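You operate a simulated robot arm through the tools that you are given. There is no shell and no other tool.

You are at the controls of a simulated robot arm. One attempt, no reset.

TASK
Fill the washer tank to about its red mark from the white jug.
Fine: jug back, tank lid shut. Set down upright: white jug. Where these are worked on the way, their far stop is far enough and under half their travel is too little: tank lid.

The check looks at the end state, three seconds after you hand in, the way a careful person would. Anything else that was tipped, shoved, dropped, spilled or broken makes it a failure. Lids that push on must go on centred and level and be pressed home; caps that screw on are set level and turned clockwise until they are tight.

THE ROBOT
A 6-joint arm with a two-finger gripper, fixed in place. Base frame: the origin is at the foot of the arm, x ahead of it, y to its left, z up. Lengths are in mm, angles in rad, forces in N, time in s.
Its first joint turns from -2.897 to 2.897 rad. Payload 2.54 kg.
The TCP is the grasp point between the finger pads, 30 mm short of the fingertips. In the tool frame z runs along the fingers and y along their closing line. Largest opening 116 mm; the body of the gripper starts 95 mm behind the TCP.
Orientation is that of the tool frame in the base frame, as a unit quaternion [x, y, z, w]. With the fingers straight down and closing along the base's y, the tool's x points along the base's -x, its y along +y and its z along -z.

THE INTERFACE
- The arm moves only by the tool step_arm. Its argument "increments" is one flat list of numbers, 7 for each row, row after row: the shift along the base's x, y, z in mm, then the turn, a rotation vector about the base's x, y, z in rad, then the finger opening in mm, from 0 to 116. In form: [x, y, z, rx, ry, rz, fingers, x, y, z, rx, ry, rz, fingers, ...]. A call has 1 to 20 rows; each row is the pose to reach, as a shift and turn from the pose commanded when the call began. A row lasts 0.2 s, in which the tool goes at most 50 mm and 0.15 rad; a call with a longer step from one row to the next is refused whole, and so is a gripper value outside its range. A pose out of reach is approached as far as the arm can. The call stops where the force on the tool passes 50 N (or 10 N more than at its start, if that is more) or the arm is blocked; 0.2 s more then pass. Each finger travels about 72 mm/s and halts on what it meets, pressing with about 27 N; the grip force reading is that of the motor and also rises with nothing between the fingers. The clock runs only during rows and for 0.2 s after the last one: add rows that repeat a pose to give the fingers time. It gives the time, the measured TCP pose, the force on the tool (base axes), the opening and the grip force at its end, in the units of the frame above (readings bear some noise), with the torque about the TCP (base axes, N m) and any sound that the robot's microphone picked up, and new pictures: "pictures" is both (left out), scene, wrist or none.
- Cameras (640 x 400 px; columns grow to the right, rows downward): "scene" is fixed at [218.6, 499.7, 1703.2]; the picture's right is [-0.28, 0.96, 0.00], its down [0.95, 0.27, -0.14] and it looks along [-0.14, -0.04, -0.99] (base axes); focal length 216 px, centre (320, 200). "wrist" rides on the gripper at [69, -15, -122] in the tool frame; the picture's right is [0.22, 0.98, 0.00], its down [-0.83, 0.18, -0.53] and it looks along [-0.52, 0.12, 0.85] (tool axes); focal length 251 px, centre (320, 200).
- point_at(camera, pixels): for up to 12 pixels [column, row] of the newest picture of that camera ("zoom" is the newest enlarged one), the place [x, y, z] in the base frame of the surface seen there, good to about 3 mm. It takes no simulated time.
- zoom(camera, box): a new picture of the part [left, top, right, bottom] of that camera's present view, enlarged. It takes no simulated time.
- close_job(): hands the job in; it is judged then, once.

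Leave the gripper open and the arm clear of the work at the hand-in unless told otherwise.

The tools are called after "Call:" as name(argument=value, ...) on one line, values as JSON. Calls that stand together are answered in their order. step_arm: Moves the arm, as the interface text tells. Its arguments: {"type":"object","properties":{"increments":{"type":"array"},"pictures":{"type":"string","enum":["both","scene","wrist","none"]}},"required":["increments"]} The other tools are called the same way: point_at (camera, pixels) gives the place of the surface under pixels of a picture; zoom (camera, box) takes an enlarged picture of a part of a camera's view; close_job () hands the job in.

At the start:

```text
t: 0.0
ee_pos: [95.8, 402.9, 1434.1]
ee_rot: [0.0, 1.0, -0.001, -0.001]
force: [-0.2, 0.7, -1.2]
ft_torque: [0.0, 0.0, 0.01]
finger_gap: 115.8
grasp_force: 0.1
```

scene: 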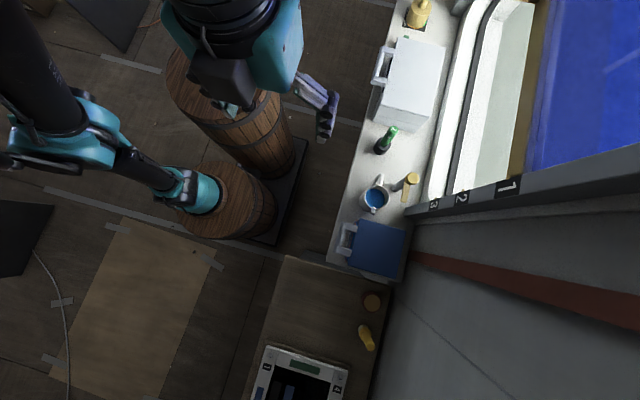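
wrist: 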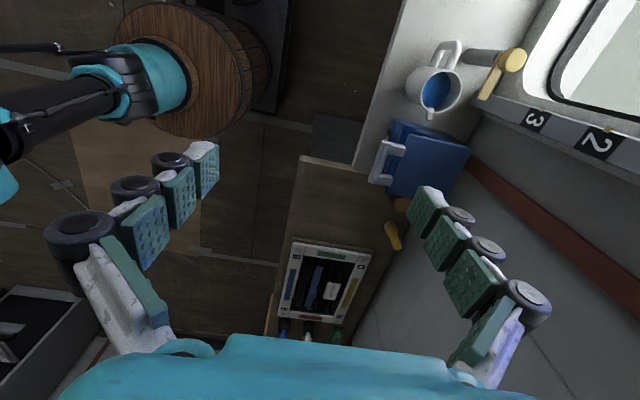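

The scene shows a white jug with blue liquid near (375,197), a blue box with a handle at (378,248), and a white box at (410,85). I'll zoom in for detail before moving.

Call:
zoom(camera="scene", box=[320, 140, 440, 290])

Call:
zoom(camera="scene", box=[340, 0, 480, 140])

Call:
zoom(camera="wrist", box=[340, 20, 540, 220])

```text
2.67 times, centred on (380, 215) of scene
```

zoom: 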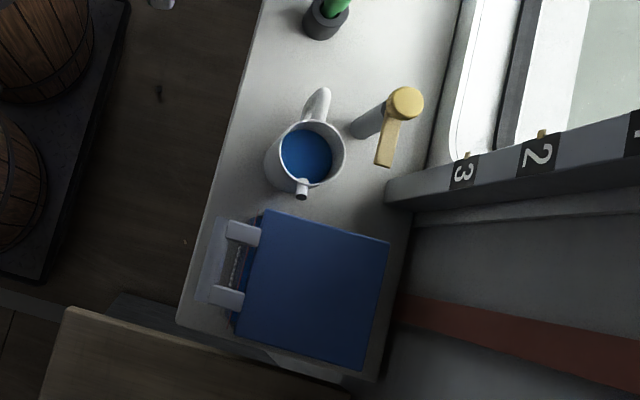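

```text
2.86 times, centred on (410, 70) of scene
```

zoom: 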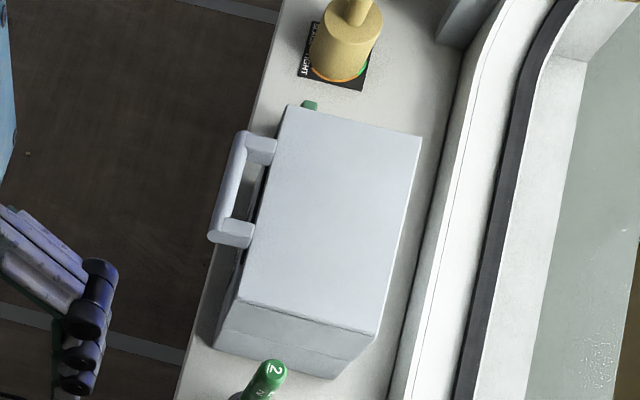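

```text
2.00 times, centred on (440, 120) of wrist
```

zoom: 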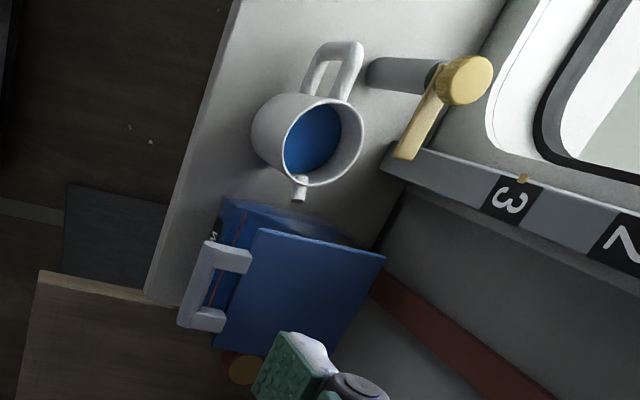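

The blue box seems to have a thin red line on its side (the tank). I'll measure positions of the jug, the blue box and its handle, the counter, and the white box.

Call:
point_at(camera="scene", pixels=[[375, 197], [364, 200], [387, 192], [380, 176], [376, 211], [362, 220], [405, 230], [400, 277], [365, 270], [345, 240], [375, 250], [350, 205]])

Call:
point_at(camera="wrist", pixels=[[385, 160], [400, 140], [395, 165], [425, 165], [470, 145], [450, 60], [440, 85], [432, 115], [515, 60], [490, 95], [410, 45], [390, 130]])

Call:
zoom(camera="wrist", box=[360, 100, 480, 210])

```text
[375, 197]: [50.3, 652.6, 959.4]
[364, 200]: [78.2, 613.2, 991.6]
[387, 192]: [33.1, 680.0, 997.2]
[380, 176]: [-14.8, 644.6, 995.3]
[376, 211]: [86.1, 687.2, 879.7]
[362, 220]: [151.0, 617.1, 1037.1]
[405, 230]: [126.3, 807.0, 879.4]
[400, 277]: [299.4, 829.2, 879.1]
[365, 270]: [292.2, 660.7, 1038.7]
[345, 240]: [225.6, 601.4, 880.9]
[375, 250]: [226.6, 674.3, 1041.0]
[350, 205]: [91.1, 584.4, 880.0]
```

```text
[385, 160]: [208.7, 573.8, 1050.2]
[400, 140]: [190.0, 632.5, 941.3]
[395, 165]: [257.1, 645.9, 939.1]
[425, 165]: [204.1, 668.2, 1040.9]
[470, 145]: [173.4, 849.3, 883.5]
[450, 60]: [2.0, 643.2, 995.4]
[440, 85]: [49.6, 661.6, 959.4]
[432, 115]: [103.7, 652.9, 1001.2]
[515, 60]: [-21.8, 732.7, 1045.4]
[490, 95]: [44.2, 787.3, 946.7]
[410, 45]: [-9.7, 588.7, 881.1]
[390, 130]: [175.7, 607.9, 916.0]
```

```text
3.64 times, centred on (420, 155) of wrist
```

zoom: 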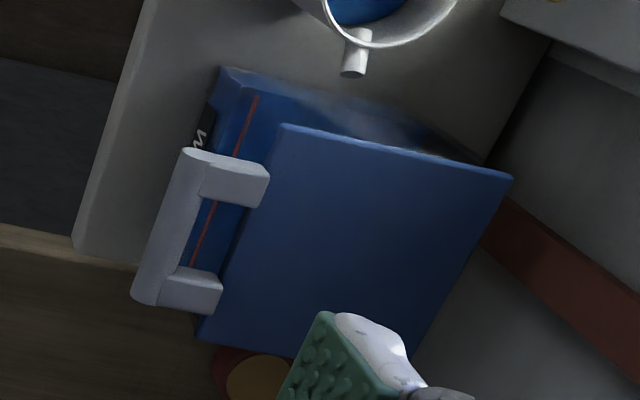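

The counter is at z≈880, the tank lid top at z≈1040 with a handle at the front (-y) side, and the jug centre is near (55,648). I'll zoom tighter on the tank, then the tap and jug, to measure edges.

Call:
zoom(camera="scene", box=[330, 205, 420, 290])

Call:
point_at(camera="zoom", pixels=[[195, 70], [470, 130], [395, 380], [115, 310], [190, 90], [135, 110], [95, 110], [80, 160], [70, 225], [110, 170], [95, 240], [135, 235]])

```text
4.71 times, centred on (375, 248) of scene
```

zoom: 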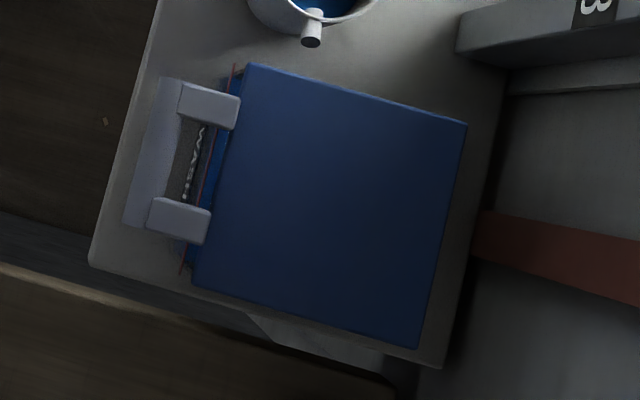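

```text
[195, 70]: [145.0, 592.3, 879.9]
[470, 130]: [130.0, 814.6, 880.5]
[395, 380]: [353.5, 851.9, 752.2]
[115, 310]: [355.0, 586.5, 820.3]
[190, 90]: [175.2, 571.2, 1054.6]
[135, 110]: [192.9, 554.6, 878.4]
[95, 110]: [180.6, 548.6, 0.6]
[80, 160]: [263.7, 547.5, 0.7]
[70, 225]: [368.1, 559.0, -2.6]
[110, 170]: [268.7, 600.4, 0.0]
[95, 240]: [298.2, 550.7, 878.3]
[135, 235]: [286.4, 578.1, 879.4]
```

Now I query the lid corners (250,68), (465,124), (415,343), (196,283), the handle arms and bar, and the red line ends on this zoom.

Call:
point_at(camera="zoom", pixels=[[250, 70], [460, 126], [414, 340], [197, 280], [210, 105], [178, 220], [150, 150], [168, 90], [130, 220], [209, 150], [234, 72], [184, 268]])

Call:
zoom(camera="scene", box=[350, 160, 430, 220])

```text
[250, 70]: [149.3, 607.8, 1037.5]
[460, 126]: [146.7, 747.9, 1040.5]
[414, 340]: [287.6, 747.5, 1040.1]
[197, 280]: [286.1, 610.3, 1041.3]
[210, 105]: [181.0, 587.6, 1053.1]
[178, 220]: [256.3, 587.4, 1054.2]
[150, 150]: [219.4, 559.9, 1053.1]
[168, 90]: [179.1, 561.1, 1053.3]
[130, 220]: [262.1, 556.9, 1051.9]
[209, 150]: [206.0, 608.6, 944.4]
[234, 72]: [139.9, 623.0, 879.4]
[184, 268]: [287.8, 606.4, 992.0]
```

```text
6.67 times, centred on (390, 190) of scene
```

zoom: 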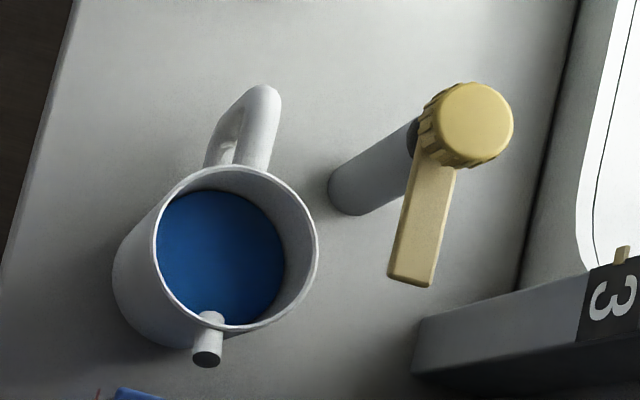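

Lid is axis-aligned: x 147–288, y 608–748, top z 1040; handle bar at y≈560, x 175–265, z≈1053. Next, jug rim/handle/spout and the gold tap post on this zoom.

Call:
point_at(camera="zoom", pixels=[[155, 240], [316, 245], [250, 169], [225, 330], [266, 92], [207, 355], [212, 317], [475, 120], [410, 278], [440, 180], [345, 195], [230, 250]])

Call:
zoom(camera="wrist", box=[395, 30, 475, 130])

```text
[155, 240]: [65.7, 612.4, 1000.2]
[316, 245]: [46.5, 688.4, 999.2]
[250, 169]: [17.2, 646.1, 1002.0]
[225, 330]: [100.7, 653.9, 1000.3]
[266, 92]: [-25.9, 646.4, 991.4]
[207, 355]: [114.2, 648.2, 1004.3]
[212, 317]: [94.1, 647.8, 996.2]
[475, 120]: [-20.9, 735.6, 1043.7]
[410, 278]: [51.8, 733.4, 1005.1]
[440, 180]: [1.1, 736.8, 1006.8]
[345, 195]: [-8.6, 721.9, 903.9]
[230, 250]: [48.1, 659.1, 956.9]
```

```text
4.00 times, centred on (435, 80) of wrist
```

zoom: 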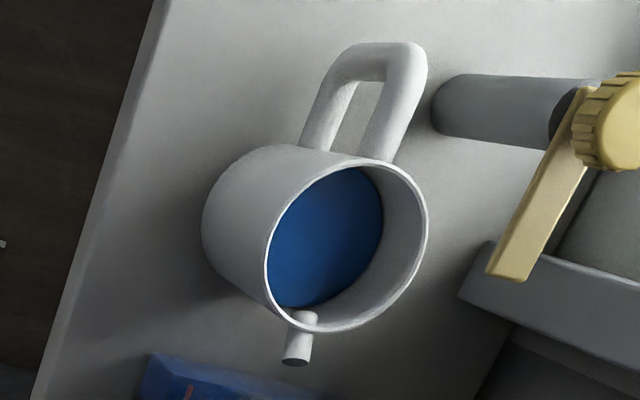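

Jug: axis ≈(57,650), radius 40, rim z 1000, spout toward +x (tip x 114), handle toward -x. The gold tap lever sits at y≈735, z≈1005 and must be avoided. I'll check where the arm's own links are, and look for labels on the boxes.

Call:
point_at(camera="scene", pixels=[[200, 190], [225, 70], [60, 140], [250, 215], [240, 50], [140, 170], [230, 90], [280, 150], [20, 50], [210, 75], [410, 80], [388, 140]])

Call:
zoom(camera="scene", box=[0, 0, 340, 250])

```text
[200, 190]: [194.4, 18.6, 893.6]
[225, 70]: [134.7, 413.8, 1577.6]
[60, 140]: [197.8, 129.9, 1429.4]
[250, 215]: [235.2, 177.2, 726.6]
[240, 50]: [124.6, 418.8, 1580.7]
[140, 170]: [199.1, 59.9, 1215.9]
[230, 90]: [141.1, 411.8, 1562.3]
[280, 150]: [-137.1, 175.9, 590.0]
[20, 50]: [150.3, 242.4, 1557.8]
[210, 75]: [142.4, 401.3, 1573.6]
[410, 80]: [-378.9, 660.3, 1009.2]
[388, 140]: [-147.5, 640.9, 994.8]
```

```text
1.60 times, centred on (170, 125) of scene
```

zoom: 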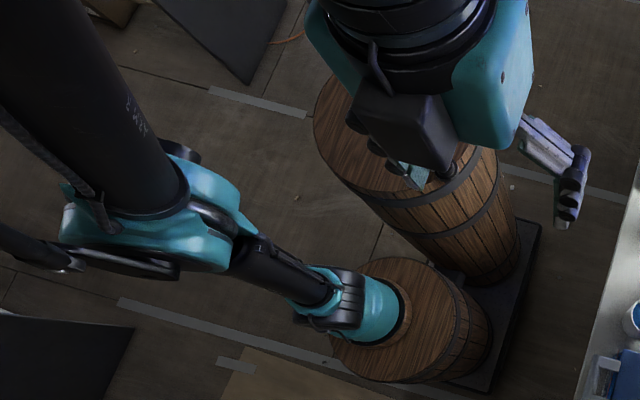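

The arm stands on the lower barrel near (190,15), with shoulder near z≈900. I'll move toward the front of the tank handle, tilting the tool 45° toward +y, to get a closer wrist view of the tank front.

Call:
step_arm(increments=[15, 2, -17, 0.098, 0, 0, 116, 30, 4, -34, 0.196, 0, 0, 116, 46, 6, -50, 0.294, 0, 0, 116, 61, 8, -67, 0.392, 0, 0, 116, 77, 10, -84, 0.49, 0, 0, 116, 92, 12, -100, 0.588, 0, 0, 116, 108, 14, -117, 0.687, 0, 0, 116, 123, 17, -134, 0.785, 0, 0, 116, 123, 17, -134, 0.785, 0, 0, 116])

```text
t: 2.0
ee_pos: [219.3, 418.7, 1299.4]
ee_rot: [-0.001, 0.923, 0.384, 0.0]
force: [0.2, -1.1, -0.1]
ft_torque: [-0.01, -0.02, -0.02]
finger_gap: 116.0
grasp_force: 0.1
```

scene: 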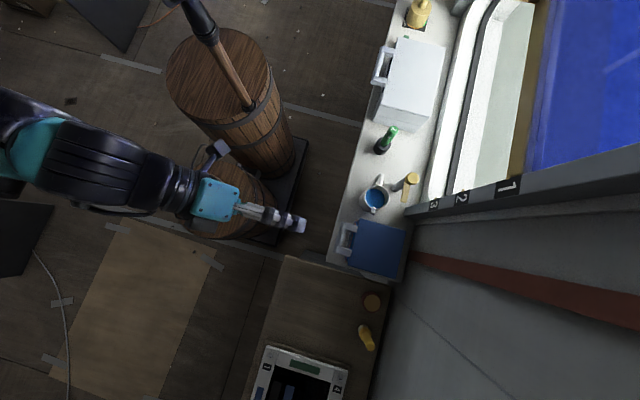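
wrist: 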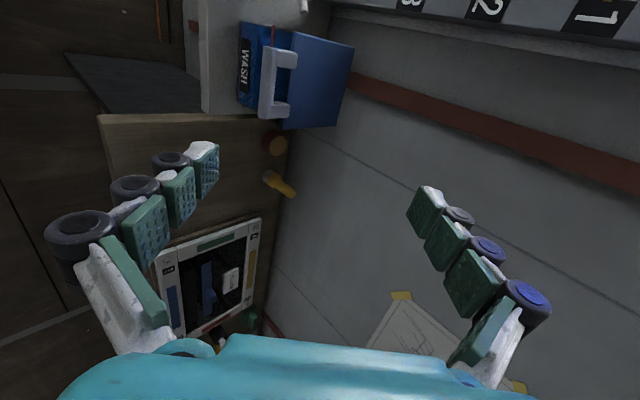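

Move tracked well and the tank's front label reads "WASH". I'll zoom the wrist view on the tank front (238–355, 20–130).

Call:
zoom(camera="wrist", box=[220, 0, 370, 140])

Call:
point_at(camera="zoom", pixels=[[180, 100], [160, 180], [200, 200], [260, 160], [255, 290], [255, 225], [290, 110], [560, 130], [100, 60], [170, 290], [290, 330], [215, 150]])

```text
2.86 times, centred on (295, 70) of wrist
```

zoom: 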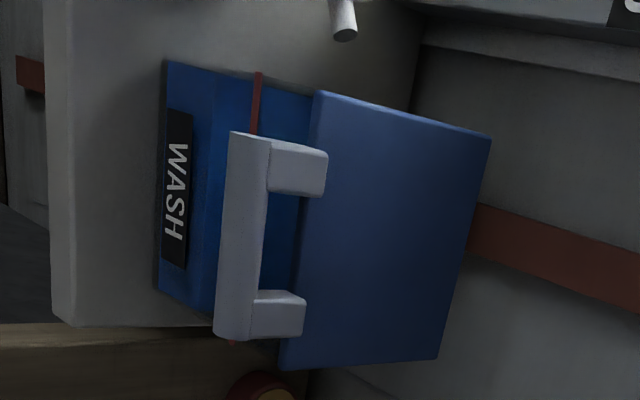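

```text
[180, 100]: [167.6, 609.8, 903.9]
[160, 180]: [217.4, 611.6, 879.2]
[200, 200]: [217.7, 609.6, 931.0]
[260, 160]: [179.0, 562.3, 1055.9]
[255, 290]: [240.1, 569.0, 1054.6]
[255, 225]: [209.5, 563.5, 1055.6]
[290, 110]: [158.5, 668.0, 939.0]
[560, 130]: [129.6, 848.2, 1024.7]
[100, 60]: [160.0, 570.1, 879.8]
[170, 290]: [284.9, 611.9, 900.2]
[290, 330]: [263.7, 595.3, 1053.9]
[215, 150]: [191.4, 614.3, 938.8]
```

The label reads WASH. The tank walls look translucent: the blue surface at z≈939 may be liquid inside. I'll locate the red mark exactly at zoom (258,75)–(255,130).

Call:
zoom(camera="wrist", box=[235, 10, 305, 60])

Call:
point_at(camera="wrist", pixels=[[273, 27], [273, 32], [272, 38], [272, 42], [264, 119], [263, 120], [262, 30], [280, 40], [250, 25], [256, 30], [245, 25], [285, 90]])

```text
8.00 times, centred on (270, 35) of wrist
```

zoom: 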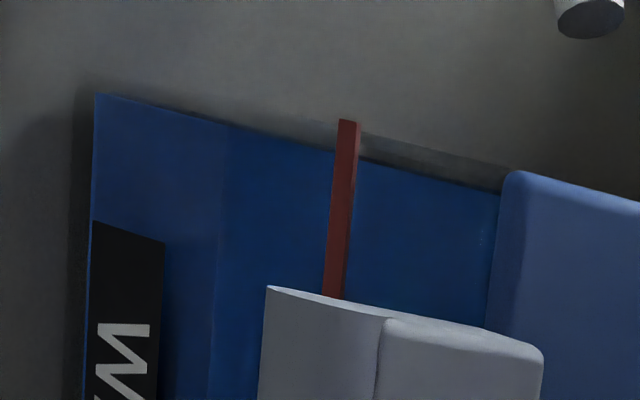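

```text
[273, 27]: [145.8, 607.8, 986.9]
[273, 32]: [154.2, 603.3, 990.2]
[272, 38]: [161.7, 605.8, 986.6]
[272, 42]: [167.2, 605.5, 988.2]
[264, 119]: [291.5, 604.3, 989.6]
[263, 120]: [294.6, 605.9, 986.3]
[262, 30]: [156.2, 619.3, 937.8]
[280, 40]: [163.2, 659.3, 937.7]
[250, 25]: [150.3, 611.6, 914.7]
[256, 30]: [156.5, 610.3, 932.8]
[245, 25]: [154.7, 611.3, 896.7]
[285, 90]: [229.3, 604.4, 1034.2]
```

The red mark is a strip at z≈988 on the front, while the blue surface inside is at z≈938. Now I need the handle bar's cross-section; probing across the bar in wrist pixels (258–275, 50–110).

Call:
zoom(camera="wrist", box=[250, 40, 310, 125])

Call:
point_at(camera="wrist", pixels=[[262, 80], [264, 80], [266, 80], [268, 80], [270, 80], [272, 80], [274, 80], [276, 80], [278, 80], [282, 55], [290, 60], [286, 107]])

```text
4.71 times, centred on (280, 82) of wrist
```

zoom: 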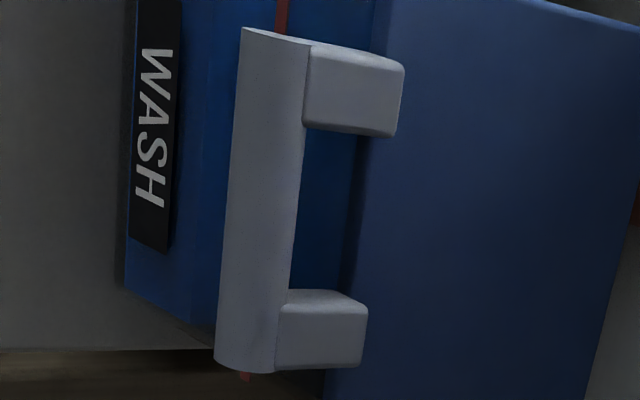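

```text
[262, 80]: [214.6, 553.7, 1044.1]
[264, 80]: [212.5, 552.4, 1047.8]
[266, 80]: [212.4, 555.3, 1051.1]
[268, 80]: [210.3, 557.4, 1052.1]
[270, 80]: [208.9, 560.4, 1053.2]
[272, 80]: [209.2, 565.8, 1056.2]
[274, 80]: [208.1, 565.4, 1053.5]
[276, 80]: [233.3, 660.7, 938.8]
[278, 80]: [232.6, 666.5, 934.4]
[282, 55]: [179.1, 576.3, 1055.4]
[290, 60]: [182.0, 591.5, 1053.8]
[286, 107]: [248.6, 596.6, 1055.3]
```

The bar is about 20 mm round, centred near y 562, z 1044, between arms at x≈181 and 256. I'll lower to z 1044 in front of it (y 460), turning the tool fully horizontal toward +y, fingers at 70 mm.

Call:
step_arm(increments=[0, 5, -32, 0.098, 0, 0, 90, 0, 10, -64, 0.196, 0, 0, 80, 0, 15, -96, 0.294, 0, 0, 70, 0, 20, -128, 0.393, 0, 0, 70, 0, 26, -160, 0.491, 0, 0, 70, 0, 31, -192, 0.589, 0, 0, 70, 0, 36, -224, 0.687, 0, 0, 70, 0, 41, -255, 0.785, 0, 0, 70, 0, 41, -255, 0.785, 0, 0, 70])

```text
t: 4.0
ee_pos: [218.8, 458.6, 1049.4]
ee_rot: [-0.001, 0.71, 0.704, 0.001]
force: [-0.1, -0.6, 0.9]
ft_torque: [0.0, 0.03, 0.0]
finger_gap: 70.1
grasp_force: 0.0
out of reach, approached as far as the arm can: row 8, 9
```

scene: 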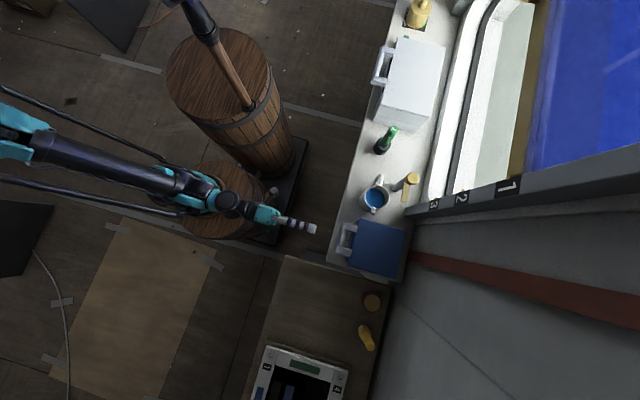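
wrist: 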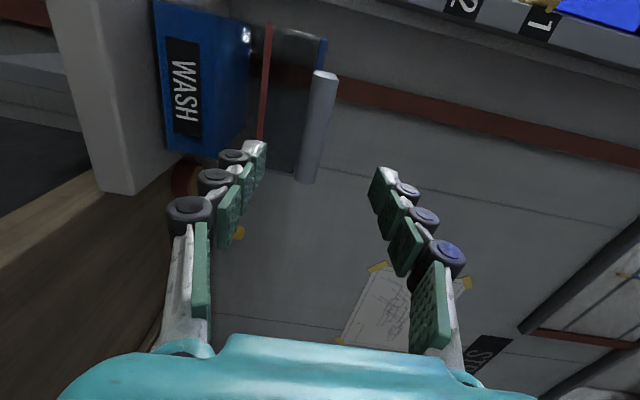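

Slightly out of reach at that folded pose (z 1049 vs 1044), fine. The wrist view shows the transparent upper wall with the red mark. Zooming on the tank front to check the liquid level and bar.

Call:
zoom(camera="wrist", box=[150, 0, 350, 200])

Call:
point_at(camera="wrist", pixels=[[312, 130], [318, 100], [325, 75], [310, 170], [318, 130], [324, 130], [309, 130], [266, 60], [250, 60], [285, 70], [245, 100], [300, 60]])

```text
2.00 times, centred on (250, 100) of wrist
```

zoom: 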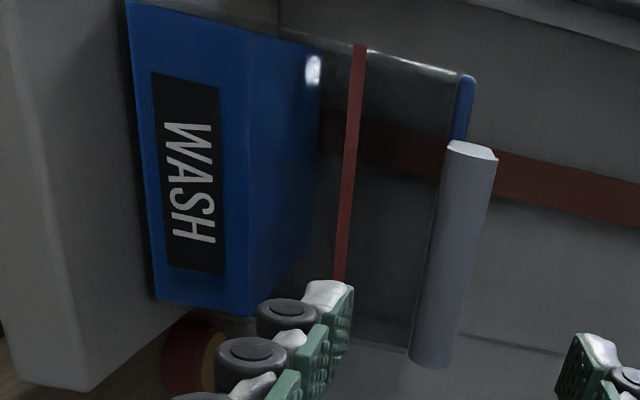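

```text
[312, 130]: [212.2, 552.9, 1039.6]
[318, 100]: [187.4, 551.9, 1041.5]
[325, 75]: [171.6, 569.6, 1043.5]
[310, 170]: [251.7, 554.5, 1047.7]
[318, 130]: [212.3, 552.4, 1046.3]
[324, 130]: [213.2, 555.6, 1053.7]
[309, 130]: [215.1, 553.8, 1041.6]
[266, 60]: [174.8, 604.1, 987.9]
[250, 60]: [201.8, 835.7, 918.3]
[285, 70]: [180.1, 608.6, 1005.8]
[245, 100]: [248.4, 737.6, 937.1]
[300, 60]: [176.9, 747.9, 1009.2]
```

Clear view now: transparent walls, blue liquid to z≈938, red mark z≈988. Advance toward the bar by 50 mm first to confirm where the command lands.

Call:
step_arm(increments=[0, 25, 0, 0, 0, 0, 60, 0, 50, 0, 0, 0, 0, 60, 0, 50, 0, 0, 0, 0, 60], pictures="wrist")

```text
t: 4.8
ee_pos: [217.4, 511.2, 1049.8]
ee_rot: [0.0, 0.707, 0.707, -0.001]
force: [-0.3, -0.4, -0.3]
ft_torque: [-0.03, 0.01, -0.04]
finger_gap: 60.0
grasp_force: 0.1
```

wrist: 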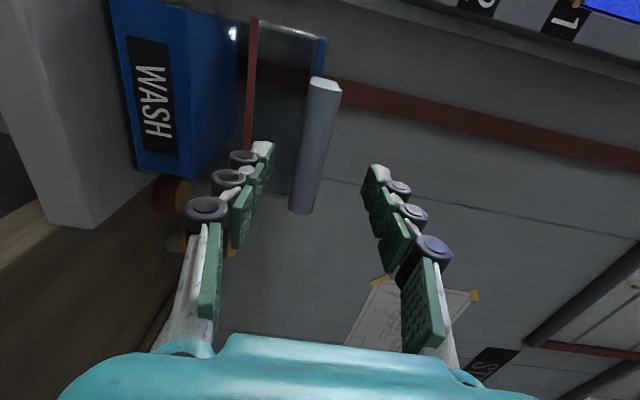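

Landed at (217.4, 511, 1049.8). Now advance 50 mm and drop 4.5 mm so the bar sits between the pads, then close.

Call:
step_arm(increments=[1, 25, -4.5, 0, 0, 0, 60, 1, 50, -4.5, 0, 0, 0, 60, 1, 50, -4.5, 0, 0, 0, 40, 1, 50, -4.5, 0, 0, 0, 10, 1, 50, -4.5, 0, 0, 0, 5, 1, 50, -4.5, 0, 0, 0, 5])

```text
t: 6.2
ee_pos: [218.8, 561.6, 1044.7]
ee_rot: [0.0, 0.708, 0.706, 0.001]
force: [-0.1, 1.7, -1.3]
ft_torque: [-0.02, -0.01, -0.02]
finger_gap: 19.7
grasp_force: 44.6
```

scene: 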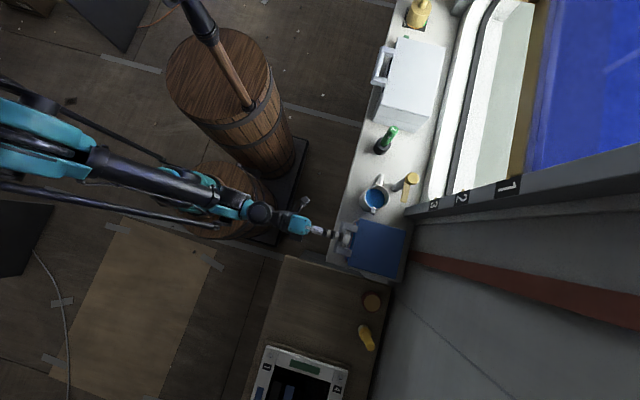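
wrist: 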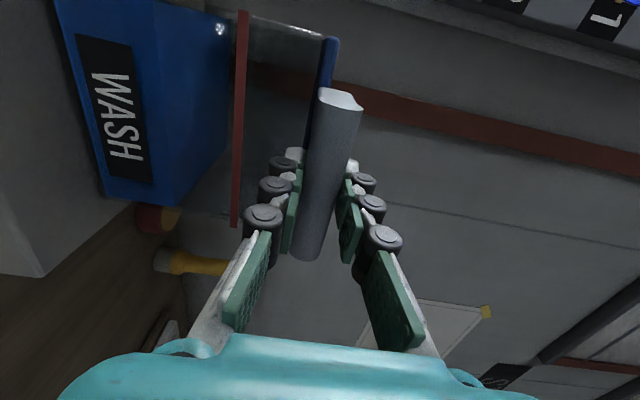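

Bar is gripped (gap 19.7 mm). Begin opening: follow an arc about an assumed hinge at y≈748, z≈1035, rotating about -x, first 0.3 rad, watching forces.

Call:
step_arm(increments=[0, 1.27, 13.91, -0.075, 0, 0, 5, 0, 3.58, 27.68, -0.15, 0, 0, 5, 0, 6.92, 41.25, -0.225, 0, 0, 5, 0, 11.26, 54.52, -0.3, 0, 0, 5])

```text
t: 7.2
ee_pos: [214.5, 573.0, 1100.3]
ee_rot: [-0.001, 0.806, 0.592, -0.001]
force: [-24.1, 10.0, -5.1]
ft_torque: [-0.02, 0.38, 0.76]
finger_gap: 19.4
grasp_force: 44.4
out of reach, approached as far as the arm can: row 1, 2
```

scene: 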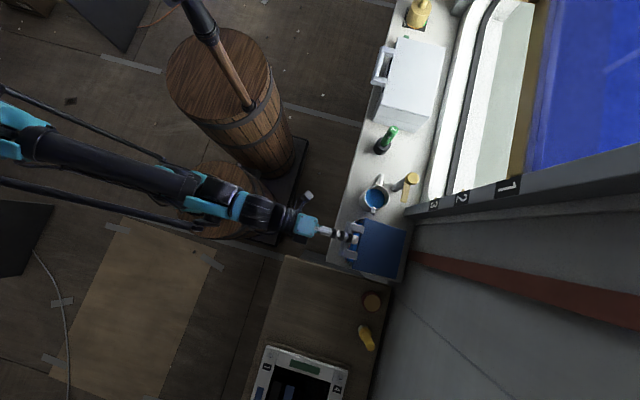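
wrist: 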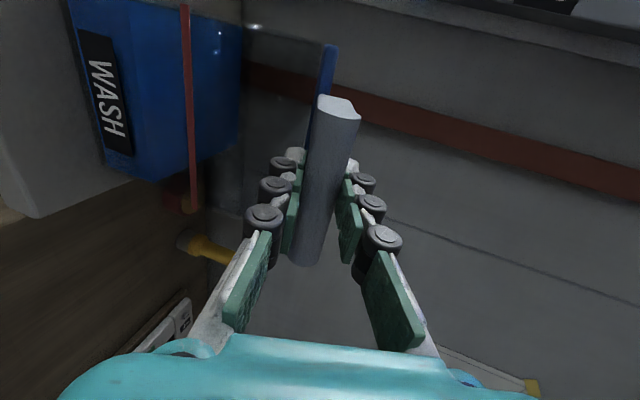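

The lid is following the hinge arc as assumed; a -24 N side load in x shows the command sits ~4 mm to +x of where the fingers are, so I'll shift x by -4 while continuing to 0.8 rad.

Call:
step_arm(increments=[-4, 0, 0, 0, 0, 0, 5, -4, 7.32, 17.12, -0.1, 0, 0, 5, -4, 16.3, 33.43, -0.2, 0, 0, 5, -4, 26.87, 48.76, -0.3, 0, 0, 5, -4, 38.92, 62.95, -0.4, 0, 0, 5, -4, 52.33, 75.88, -0.5, 0, 0, 5])

```text
t: 8.6
ee_pos: [215.0, 623.2, 1176.1]
ee_rot: [0.0, 0.927, 0.375, 0.001]
force: [6.3, -10.8, 9.1]
ft_torque: [0.01, -0.21, -0.25]
finger_gap: 20.1
grasp_force: 44.4
```

scene: 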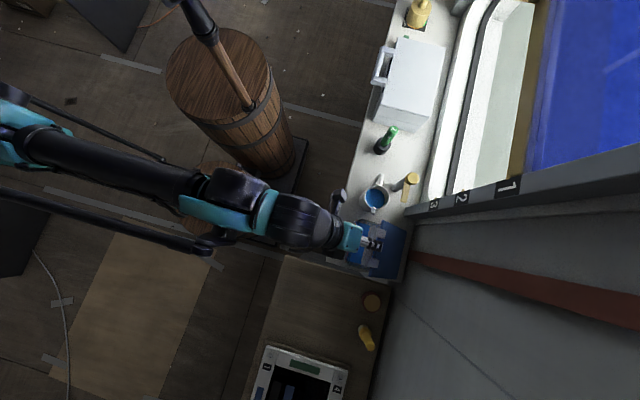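
wrist: 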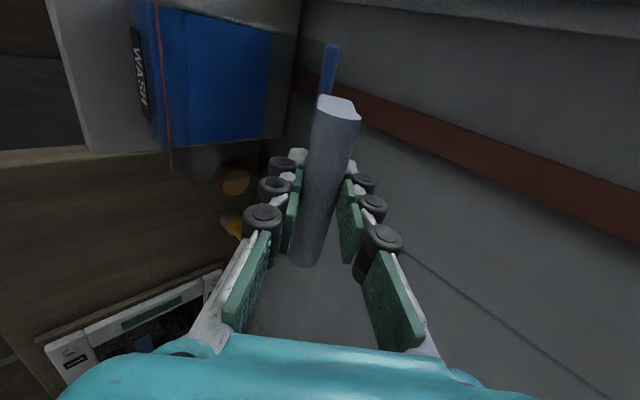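

Lid at about 46°, loads ~15 N. Continue the arc to 1.5 rad, watching for the stop.

Call:
step_arm(increments=[0, 13.9, 12.2, -0.1, 0, 0, 5, 0, 29.3, 22.9, -0.2, 0, 0, 5, 0, 46.0, 31.5, -0.3, 0, 0, 5, 0, 63.5, 38.2, -0.4, 0, 0, 5, 0, 81.7, 43.2, -0.5, 0, 0, 5, 0, 100.3, 46.3, -0.6, 0, 0, 5, 0, 119.1, 47.6, -0.7, 0, 0, 5])

```text
t: 10.2
ee_pos: [212.6, 732.4, 1217.0]
ee_rot: [-0.001, 0.999, 0.035, 0.0]
force: [6.6, -3.5, 24.5]
ft_torque: [0.02, 0.1, -0.04]
finger_gap: 20.1
grasp_force: 42.0
out of reach, approached as far as the arm can: row 7
```

scene: 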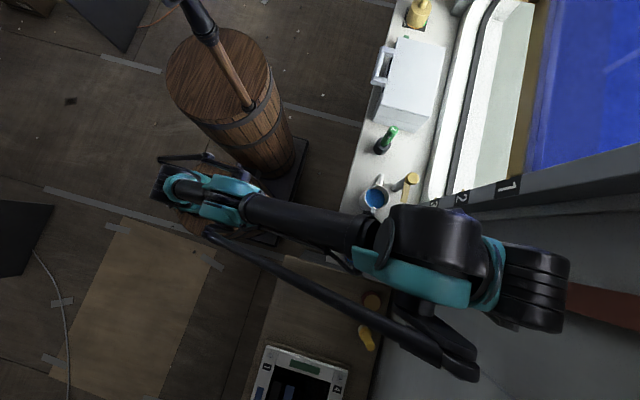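
wrist: 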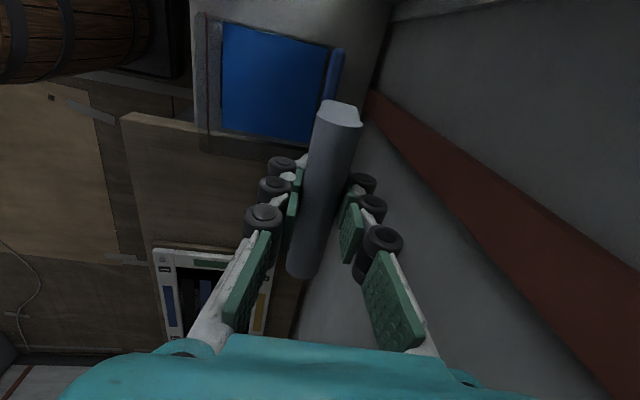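

Lid is nearly vertical (≈83°), but with the tool straight down the arm is at the edge of its reach. The bar is round, so I'll rotate the tool back toward +y in place (bar slips in the grip), which brings the wrist closer to the base.

Call:
step_arm(increments=[0, 0, 1, 0.1, 0, 0, 5, 0, 0, 2, 0.2, 0, 0, 5, 0, 1, 3, 0.3, 0, 0, 5, 0, 1, 3, 0.4, 0, 0, 5, 0, 2, 3, 0.5, 0, 0, 5, 0, 2, 3, 0.6, 0, 0, 5])

```text
t: 11.6
ee_pos: [214.0, 736.7, 1220.3]
ee_rot: [0.0, 0.944, 0.329, 0.0]
force: [-3.4, -0.1, -2.3]
ft_torque: [-0.22, 0.09, 0.08]
finger_gap: 19.9
grasp_force: 41.8
```

scene: 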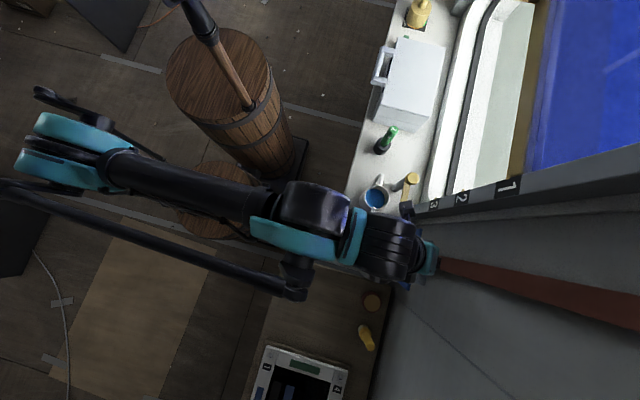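
wrist: 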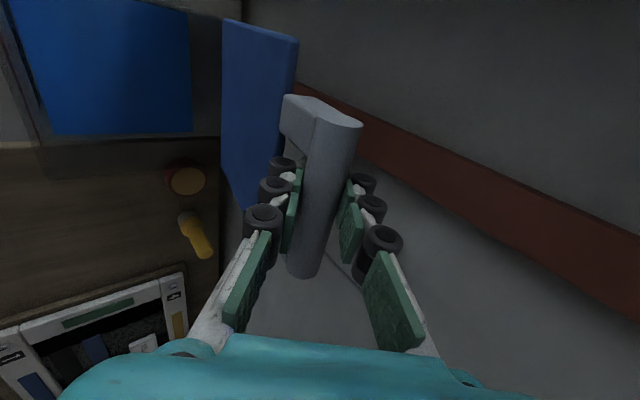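

Forces are near zero and the tool can now reach further. Push the lid on over vertical along the arc toward y≈800, small steps, watching for its stop.

Call:
step_arm(increments=[0, 8, 0.6, 0, 0, 0, 5, 0, 16, 0.8, 0, 0, 0, 5, 0, 24, 0.5, 0, 0, 0, 5, 0, 32, -0.3, 0, 0, 0, 5, 0, 40, -1.2, 0, 0, 0, 5, 0, 48, -2.5, 0, 0, 0, 5, 0, 56, -4.5, 0, 0, 0, 5, 0, 64, -6.8, 0, 0, 0, 5])

```text
t: 13.4
ee_pos: [213.7, 800.1, 1213.9]
ee_rot: [0.0, 0.944, 0.33, 0.0]
force: [-5.8, 1.9, 16.9]
ft_torque: [-0.12, 0.13, 0.09]
finger_gap: 19.6
grasp_force: 42.3
```

scene: 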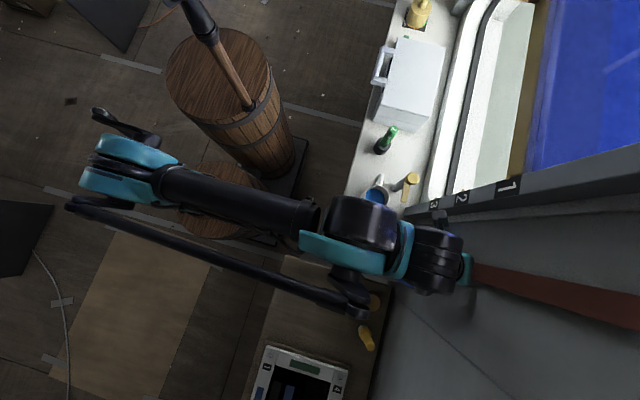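
wrist: 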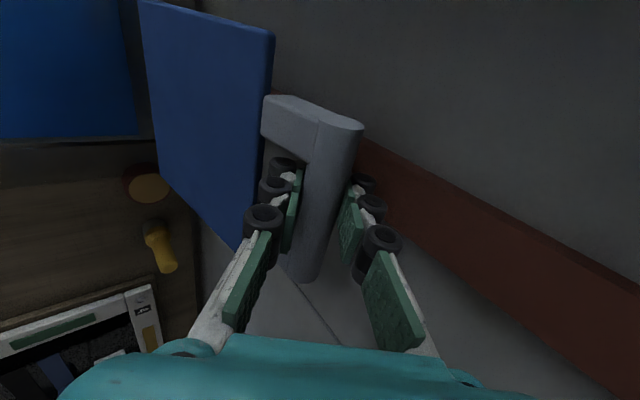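

Now ≈103° and past vertical. Continue gently up to ~2.0 rad to find the stop.

Call:
step_arm(increments=[0, 6, -0.5, 0, 0, 0, 5, 0, 12, -2.5, 0, 0, 0, 5, 0, 18, -4.8, 0, 0, 0, 5, 0, 24, -7.5, 0, 0, 0, 5, 0, 30, -10.3, 0, 0, 0, 5])

```text
t: 13.9
ee_pos: [213.9, 803.2, 1212.6]
ee_rot: [0.001, 0.946, 0.323, 0.0]
force: [-1.3, -30.4, 4.3]
ft_torque: [0.13, 0.01, -0.03]
finger_gap: 19.7
grasp_force: 41.8
stopped in row 2: the force on the tool passed its limit at 55 N (the readings are from after the stop); the commanded pose is now the measured one
```

scene: 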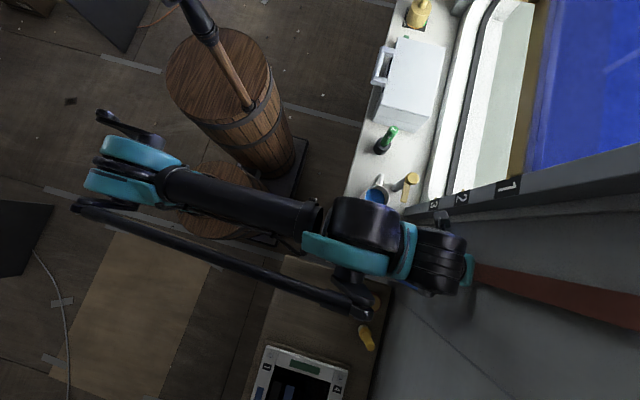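
wrist: 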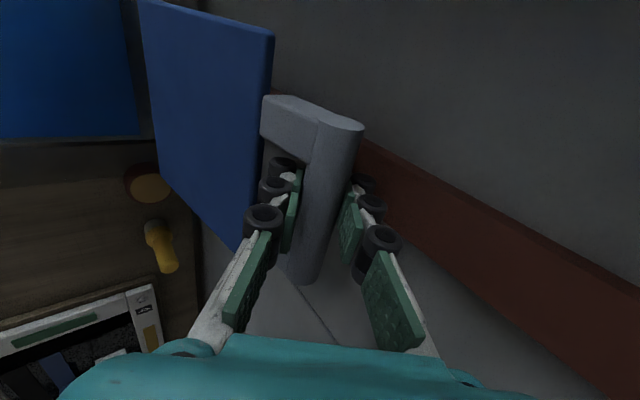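

The lid's stop is reached (y≈803, ≈104°). Release by opening just to 34 mm, then retract along the tool axis.

Call:
step_arm(increments=[0, 0, 0, 0, 0, 0, 34, 0, 0, 0, 0, 0, 0, 34, 0, -6, 8, 0, 0, 0, 34, 0, -12, 16, 0, 0, 0, 34, 0, -24, 32, 0, 0, 0, 34, 0, -37, 48, 0, 0, 0, 34, 0, -50, 60, 0, 0, 0, 34])

```text
t: 15.5
ee_pos: [214.7, 756.5, 1270.7]
ee_rot: [0.001, 0.946, 0.325, 0.0]
force: [0.4, 0.9, 0.5]
ft_torque: [0.02, 0.0, 0.02]
finger_gap: 34.0
grasp_force: 0.0
```

scene: 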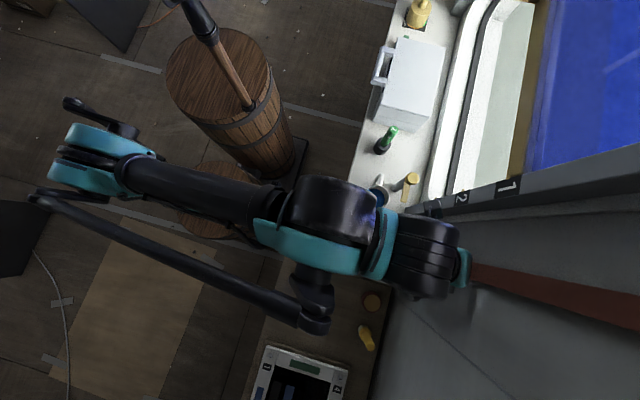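
wrist: 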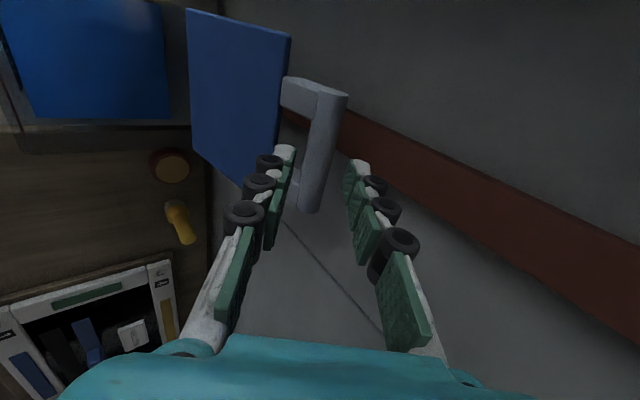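

The lid stays open by itself. Retreat back and up over the counter front, turning the tool down again, to view the tank interior and jug.

Call:
step_arm(increments=[-8, -28, 6, -0.08, 0, 0, 60, -16, -56, 12, -0.16, 0, 0, 80, -30, -84, 18, -0.24, 0, 0, 96, -45, -112, 24, -0.33, 0, 0, 96, -60, -140, 30, -0.41, 0, 0, 96, -75, -168, 36, -0.49, 0, 0, 96, -90, -196, 42, -0.57, 0, 0, 96, -105, -230, 50, -0.655, 0, 0, 96, -105, -230, 50, -0.655, 0, 0, 96])

```text
t: 17.5
ee_pos: [109.2, 525.3, 1321.2]
ee_rot: [0.0, 1.0, 0.003, 0.0]
force: [-0.1, 0.4, -0.1]
ft_torque: [0.02, -0.01, -0.02]
finger_gap: 96.1
grasp_force: 0.1
```

scene: 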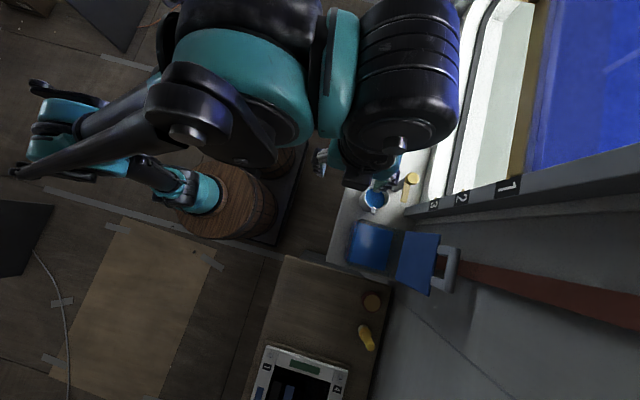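
wrist: 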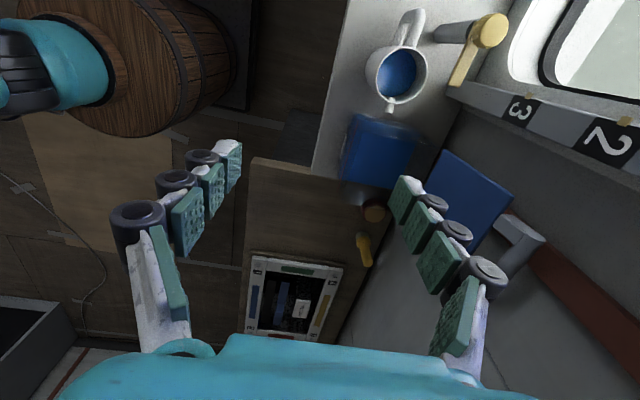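

Lid is open and leaning back. Zooming on the tank opening in the scene view to see the inside and level.

Call:
zoom(camera="scene", box=[335, 200, 455, 300])

Call:
point_at(camera="scene", pixels=[[360, 225], [370, 245], [385, 245], [365, 265], [353, 262], [397, 240], [395, 260], [362, 218], [392, 232], [350, 266], [388, 275], [376, 230]])

Call:
zoom(camera="wrist", box=[320, 0, 520, 220])

```text
4.00 times, centred on (395, 250) of scene
```

zoom: 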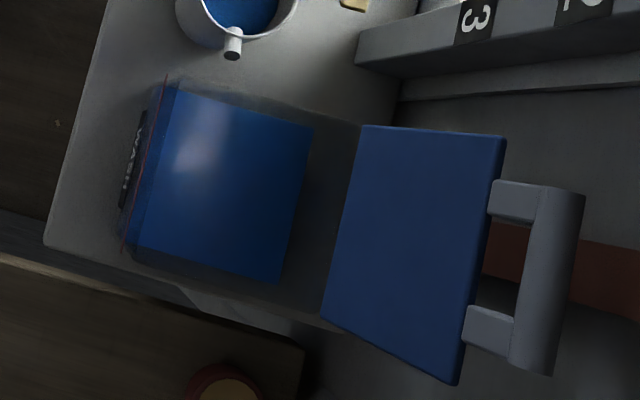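

```text
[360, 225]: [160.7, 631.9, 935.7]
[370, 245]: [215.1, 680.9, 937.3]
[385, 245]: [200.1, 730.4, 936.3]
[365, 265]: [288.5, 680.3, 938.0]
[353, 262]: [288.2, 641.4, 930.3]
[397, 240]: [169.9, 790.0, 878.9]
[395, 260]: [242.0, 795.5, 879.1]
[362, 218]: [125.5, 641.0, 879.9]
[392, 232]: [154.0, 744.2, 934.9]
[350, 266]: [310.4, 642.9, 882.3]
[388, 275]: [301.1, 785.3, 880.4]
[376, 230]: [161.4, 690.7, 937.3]
```

```text
1.82 times, centred on (420, 110) of wrist
```

zoom: 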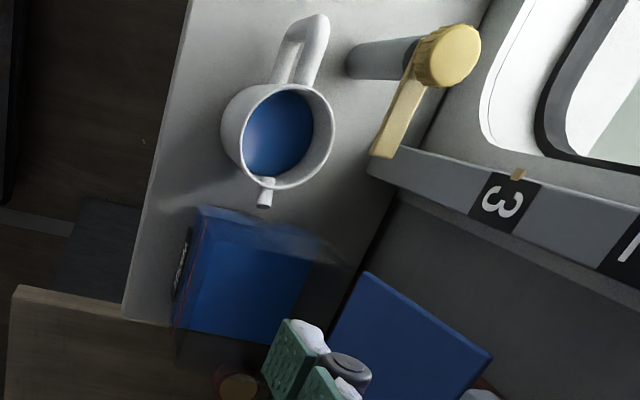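

Liquid in the tank is at z≈937 (about 137×135 mm cross-section) with the mark at 988. Before taking the jug I'll dry-run the pour motion (tilt about +y by ~90°) well above the tank to make sure the arm can do it.

Call:
step_arm(increments=[1, 7, -10, 0, 0.13, 0, 96, 3, 14, -20, 0, 0.26, 0, 96, 4, 21, -30, 0, 0.39, 0, 96, 6, 28, -40, 0, 0.52, 0, 96, 7, 35, -50, 0, 0.65, 0, 96, 8, 42, -60, 0, 0.78, 0, 96, 10, 49, -70, 0, 0.91, 0, 96, 11, 56, -80, 0, 1.04, 0, 96, 12, 63, -90, 0, 1.17, 0, 96, 13, 70, -100, 0, 1.3, 0, 96, 14, 77, -110, 0, 1.43, 0, 96, 16, 85, -121, 0, 1.56, 0, 96, 16, 85, -121, 0, 1.56, 0, 96])

```text
t: 20.3
ee_pos: [125.5, 610.7, 1198.4]
ee_rot: [0.002, 0.711, 0.003, -0.704]
force: [-0.8, -1.0, 0.5]
ft_torque: [0.02, -0.02, 0.0]
finger_gap: 96.3
grasp_force: 0.0
```

scene: 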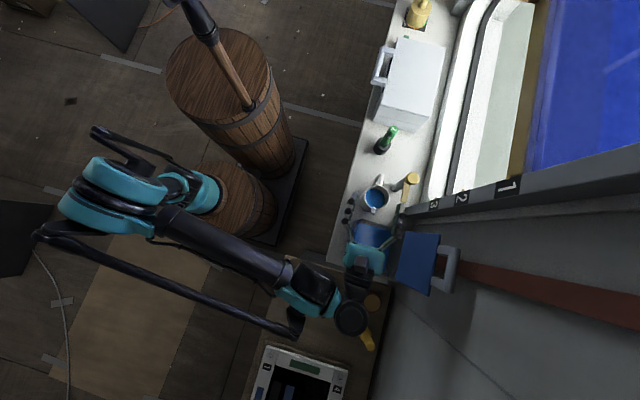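
wrist: 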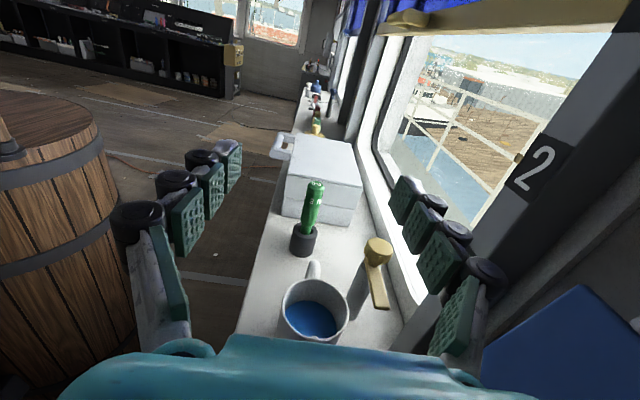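

The tilt works in free air. Check the lower actual pour spot too: move to y≈660, z≈1105 (still ~100 mm above the jug rim and 75 mm above the tank rim).

Call:
step_arm(increments=[0, 25, -45, 0, 0, 0, 96, 0, 50, -92, 0, 0, 0, 96, 0, 50, -92, 0, 0.1, 0, 96, 0, 50, -92, 0, 0.2, 0, 96, 0, 50, -92, 0, 0.2, 0, 96])

```text
refused: row 1 steps farther than a row can; nothing moved
```

Call:
step_arm(increments=[0, 17, -31, 0, 0, 0, 96, 0, 34, -62, 0, 0, 0, 96, 0, 50, -92, 0, 0, 0, 96, 0, 50, -92, 0, 0.1, 0, 96, 0, 50, -92, 0, 0.2, 0, 96, 0, 50, -92, 0, 0.2, 0, 96])

```text
t: 21.7
ee_pos: [124.7, 661.8, 1107.5]
ee_rot: [-0.002, -0.636, -0.002, 0.771]
force: [-0.7, 0.1, -0.4]
ft_torque: [-0.03, -0.02, 0.0]
finger_gap: 96.3
grasp_force: 0.0
```

scene: 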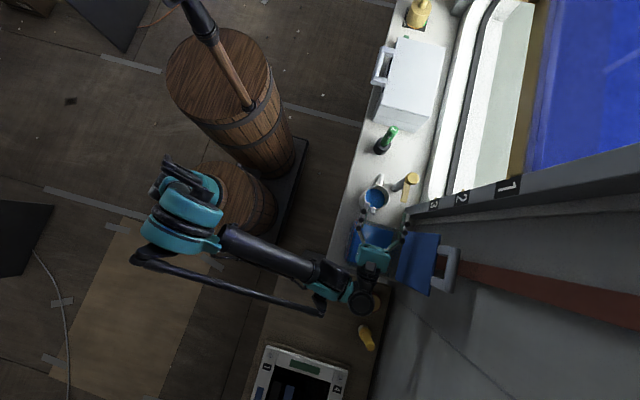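
wrist: 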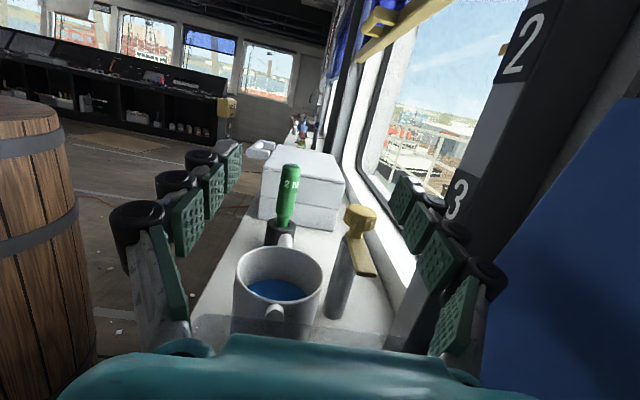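

The full tilt (≈1.76 rad) is reachable there. Zoom on the jug and tap from this good side view to confirm clearances for the vertical grasp.

Call:
zoom(camera="wrist", box=[200, 180, 420, 340])

Call:
point_at(camera="wrist", pixels=[[236, 285], [321, 290], [278, 258], [275, 312], [360, 225], [372, 273], [352, 255], [348, 300], [378, 270], [336, 310], [245, 320], [287, 242]])

```text
2.50 times, centred on (310, 260) of wrist
```

zoom: 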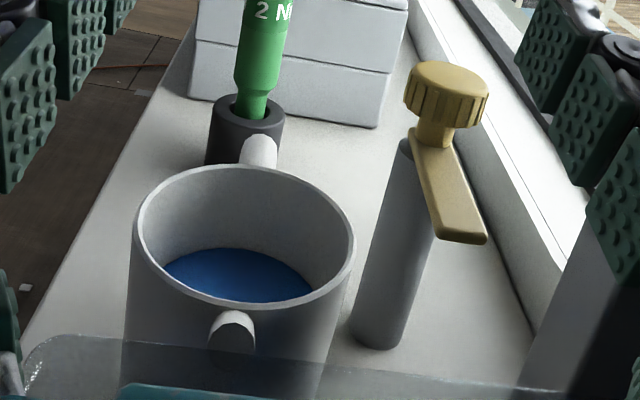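

```text
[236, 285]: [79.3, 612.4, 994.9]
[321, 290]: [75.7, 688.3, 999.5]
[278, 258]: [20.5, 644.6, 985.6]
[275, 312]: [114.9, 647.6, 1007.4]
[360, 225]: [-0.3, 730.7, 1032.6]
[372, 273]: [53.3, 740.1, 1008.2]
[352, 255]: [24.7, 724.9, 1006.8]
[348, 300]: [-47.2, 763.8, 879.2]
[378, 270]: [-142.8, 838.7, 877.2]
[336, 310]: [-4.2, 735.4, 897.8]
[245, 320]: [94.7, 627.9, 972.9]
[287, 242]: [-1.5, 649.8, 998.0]
```

Clearances confirmed: lever inner edge y≈725 vs finger outer side y≈708 at 96 mm opening. Untilt and move above the jug axis (57,650) at z 1160.

Call:
step_arm(increments=[-5, -1, 4, 0, -0.135, 0, 96, -10, -2, 8, 0, -0.27, 0, 96, -15, -3, 12, 0, -0.405, 0, 96, -20, -4, 16, 0, -0.54, 0, 96, -26, -5, 20, 0, -0.675, 0, 96, -31, -6, 24, 0, -0.81, 0, 96, -36, -7, 28, 0, -0.945, 0, 96, -41, -8, 32, 0, -1.08, 0, 96, -47, -9, 36, 0, -1.215, 0, 96, -52, -10, 40, 0, -1.35, 0, 96, -57, -11, 44, 0, -1.485, 0, 96, -62, -11, 48, 0, -1.62, 0, 96, -67, -11, 52, 0, -1.76, 0, 96, -67, -11, 52, 0, -1.76, 0, 96])

```text
t: 24.7
ee_pos: [58.1, 650.6, 1159.5]
ee_rot: [0.001, 1.0, 0.004, 0.0]
force: [0.6, 0.3, 0.5]
ft_torque: [0.02, 0.0, -0.01]
finger_gap: 96.1
grasp_force: 0.0
```

scene: 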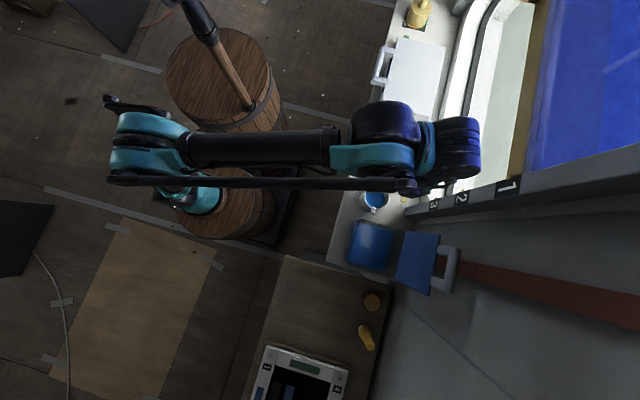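
wrist: 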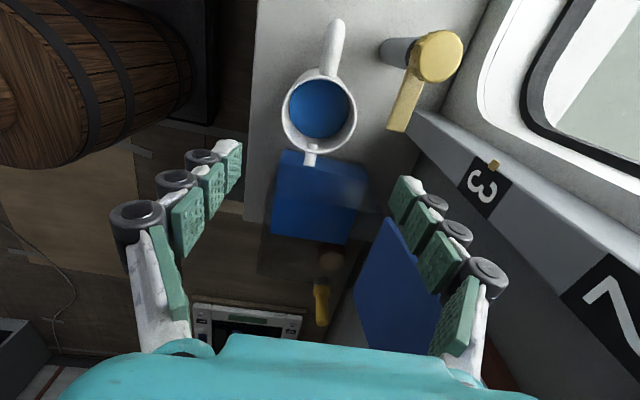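

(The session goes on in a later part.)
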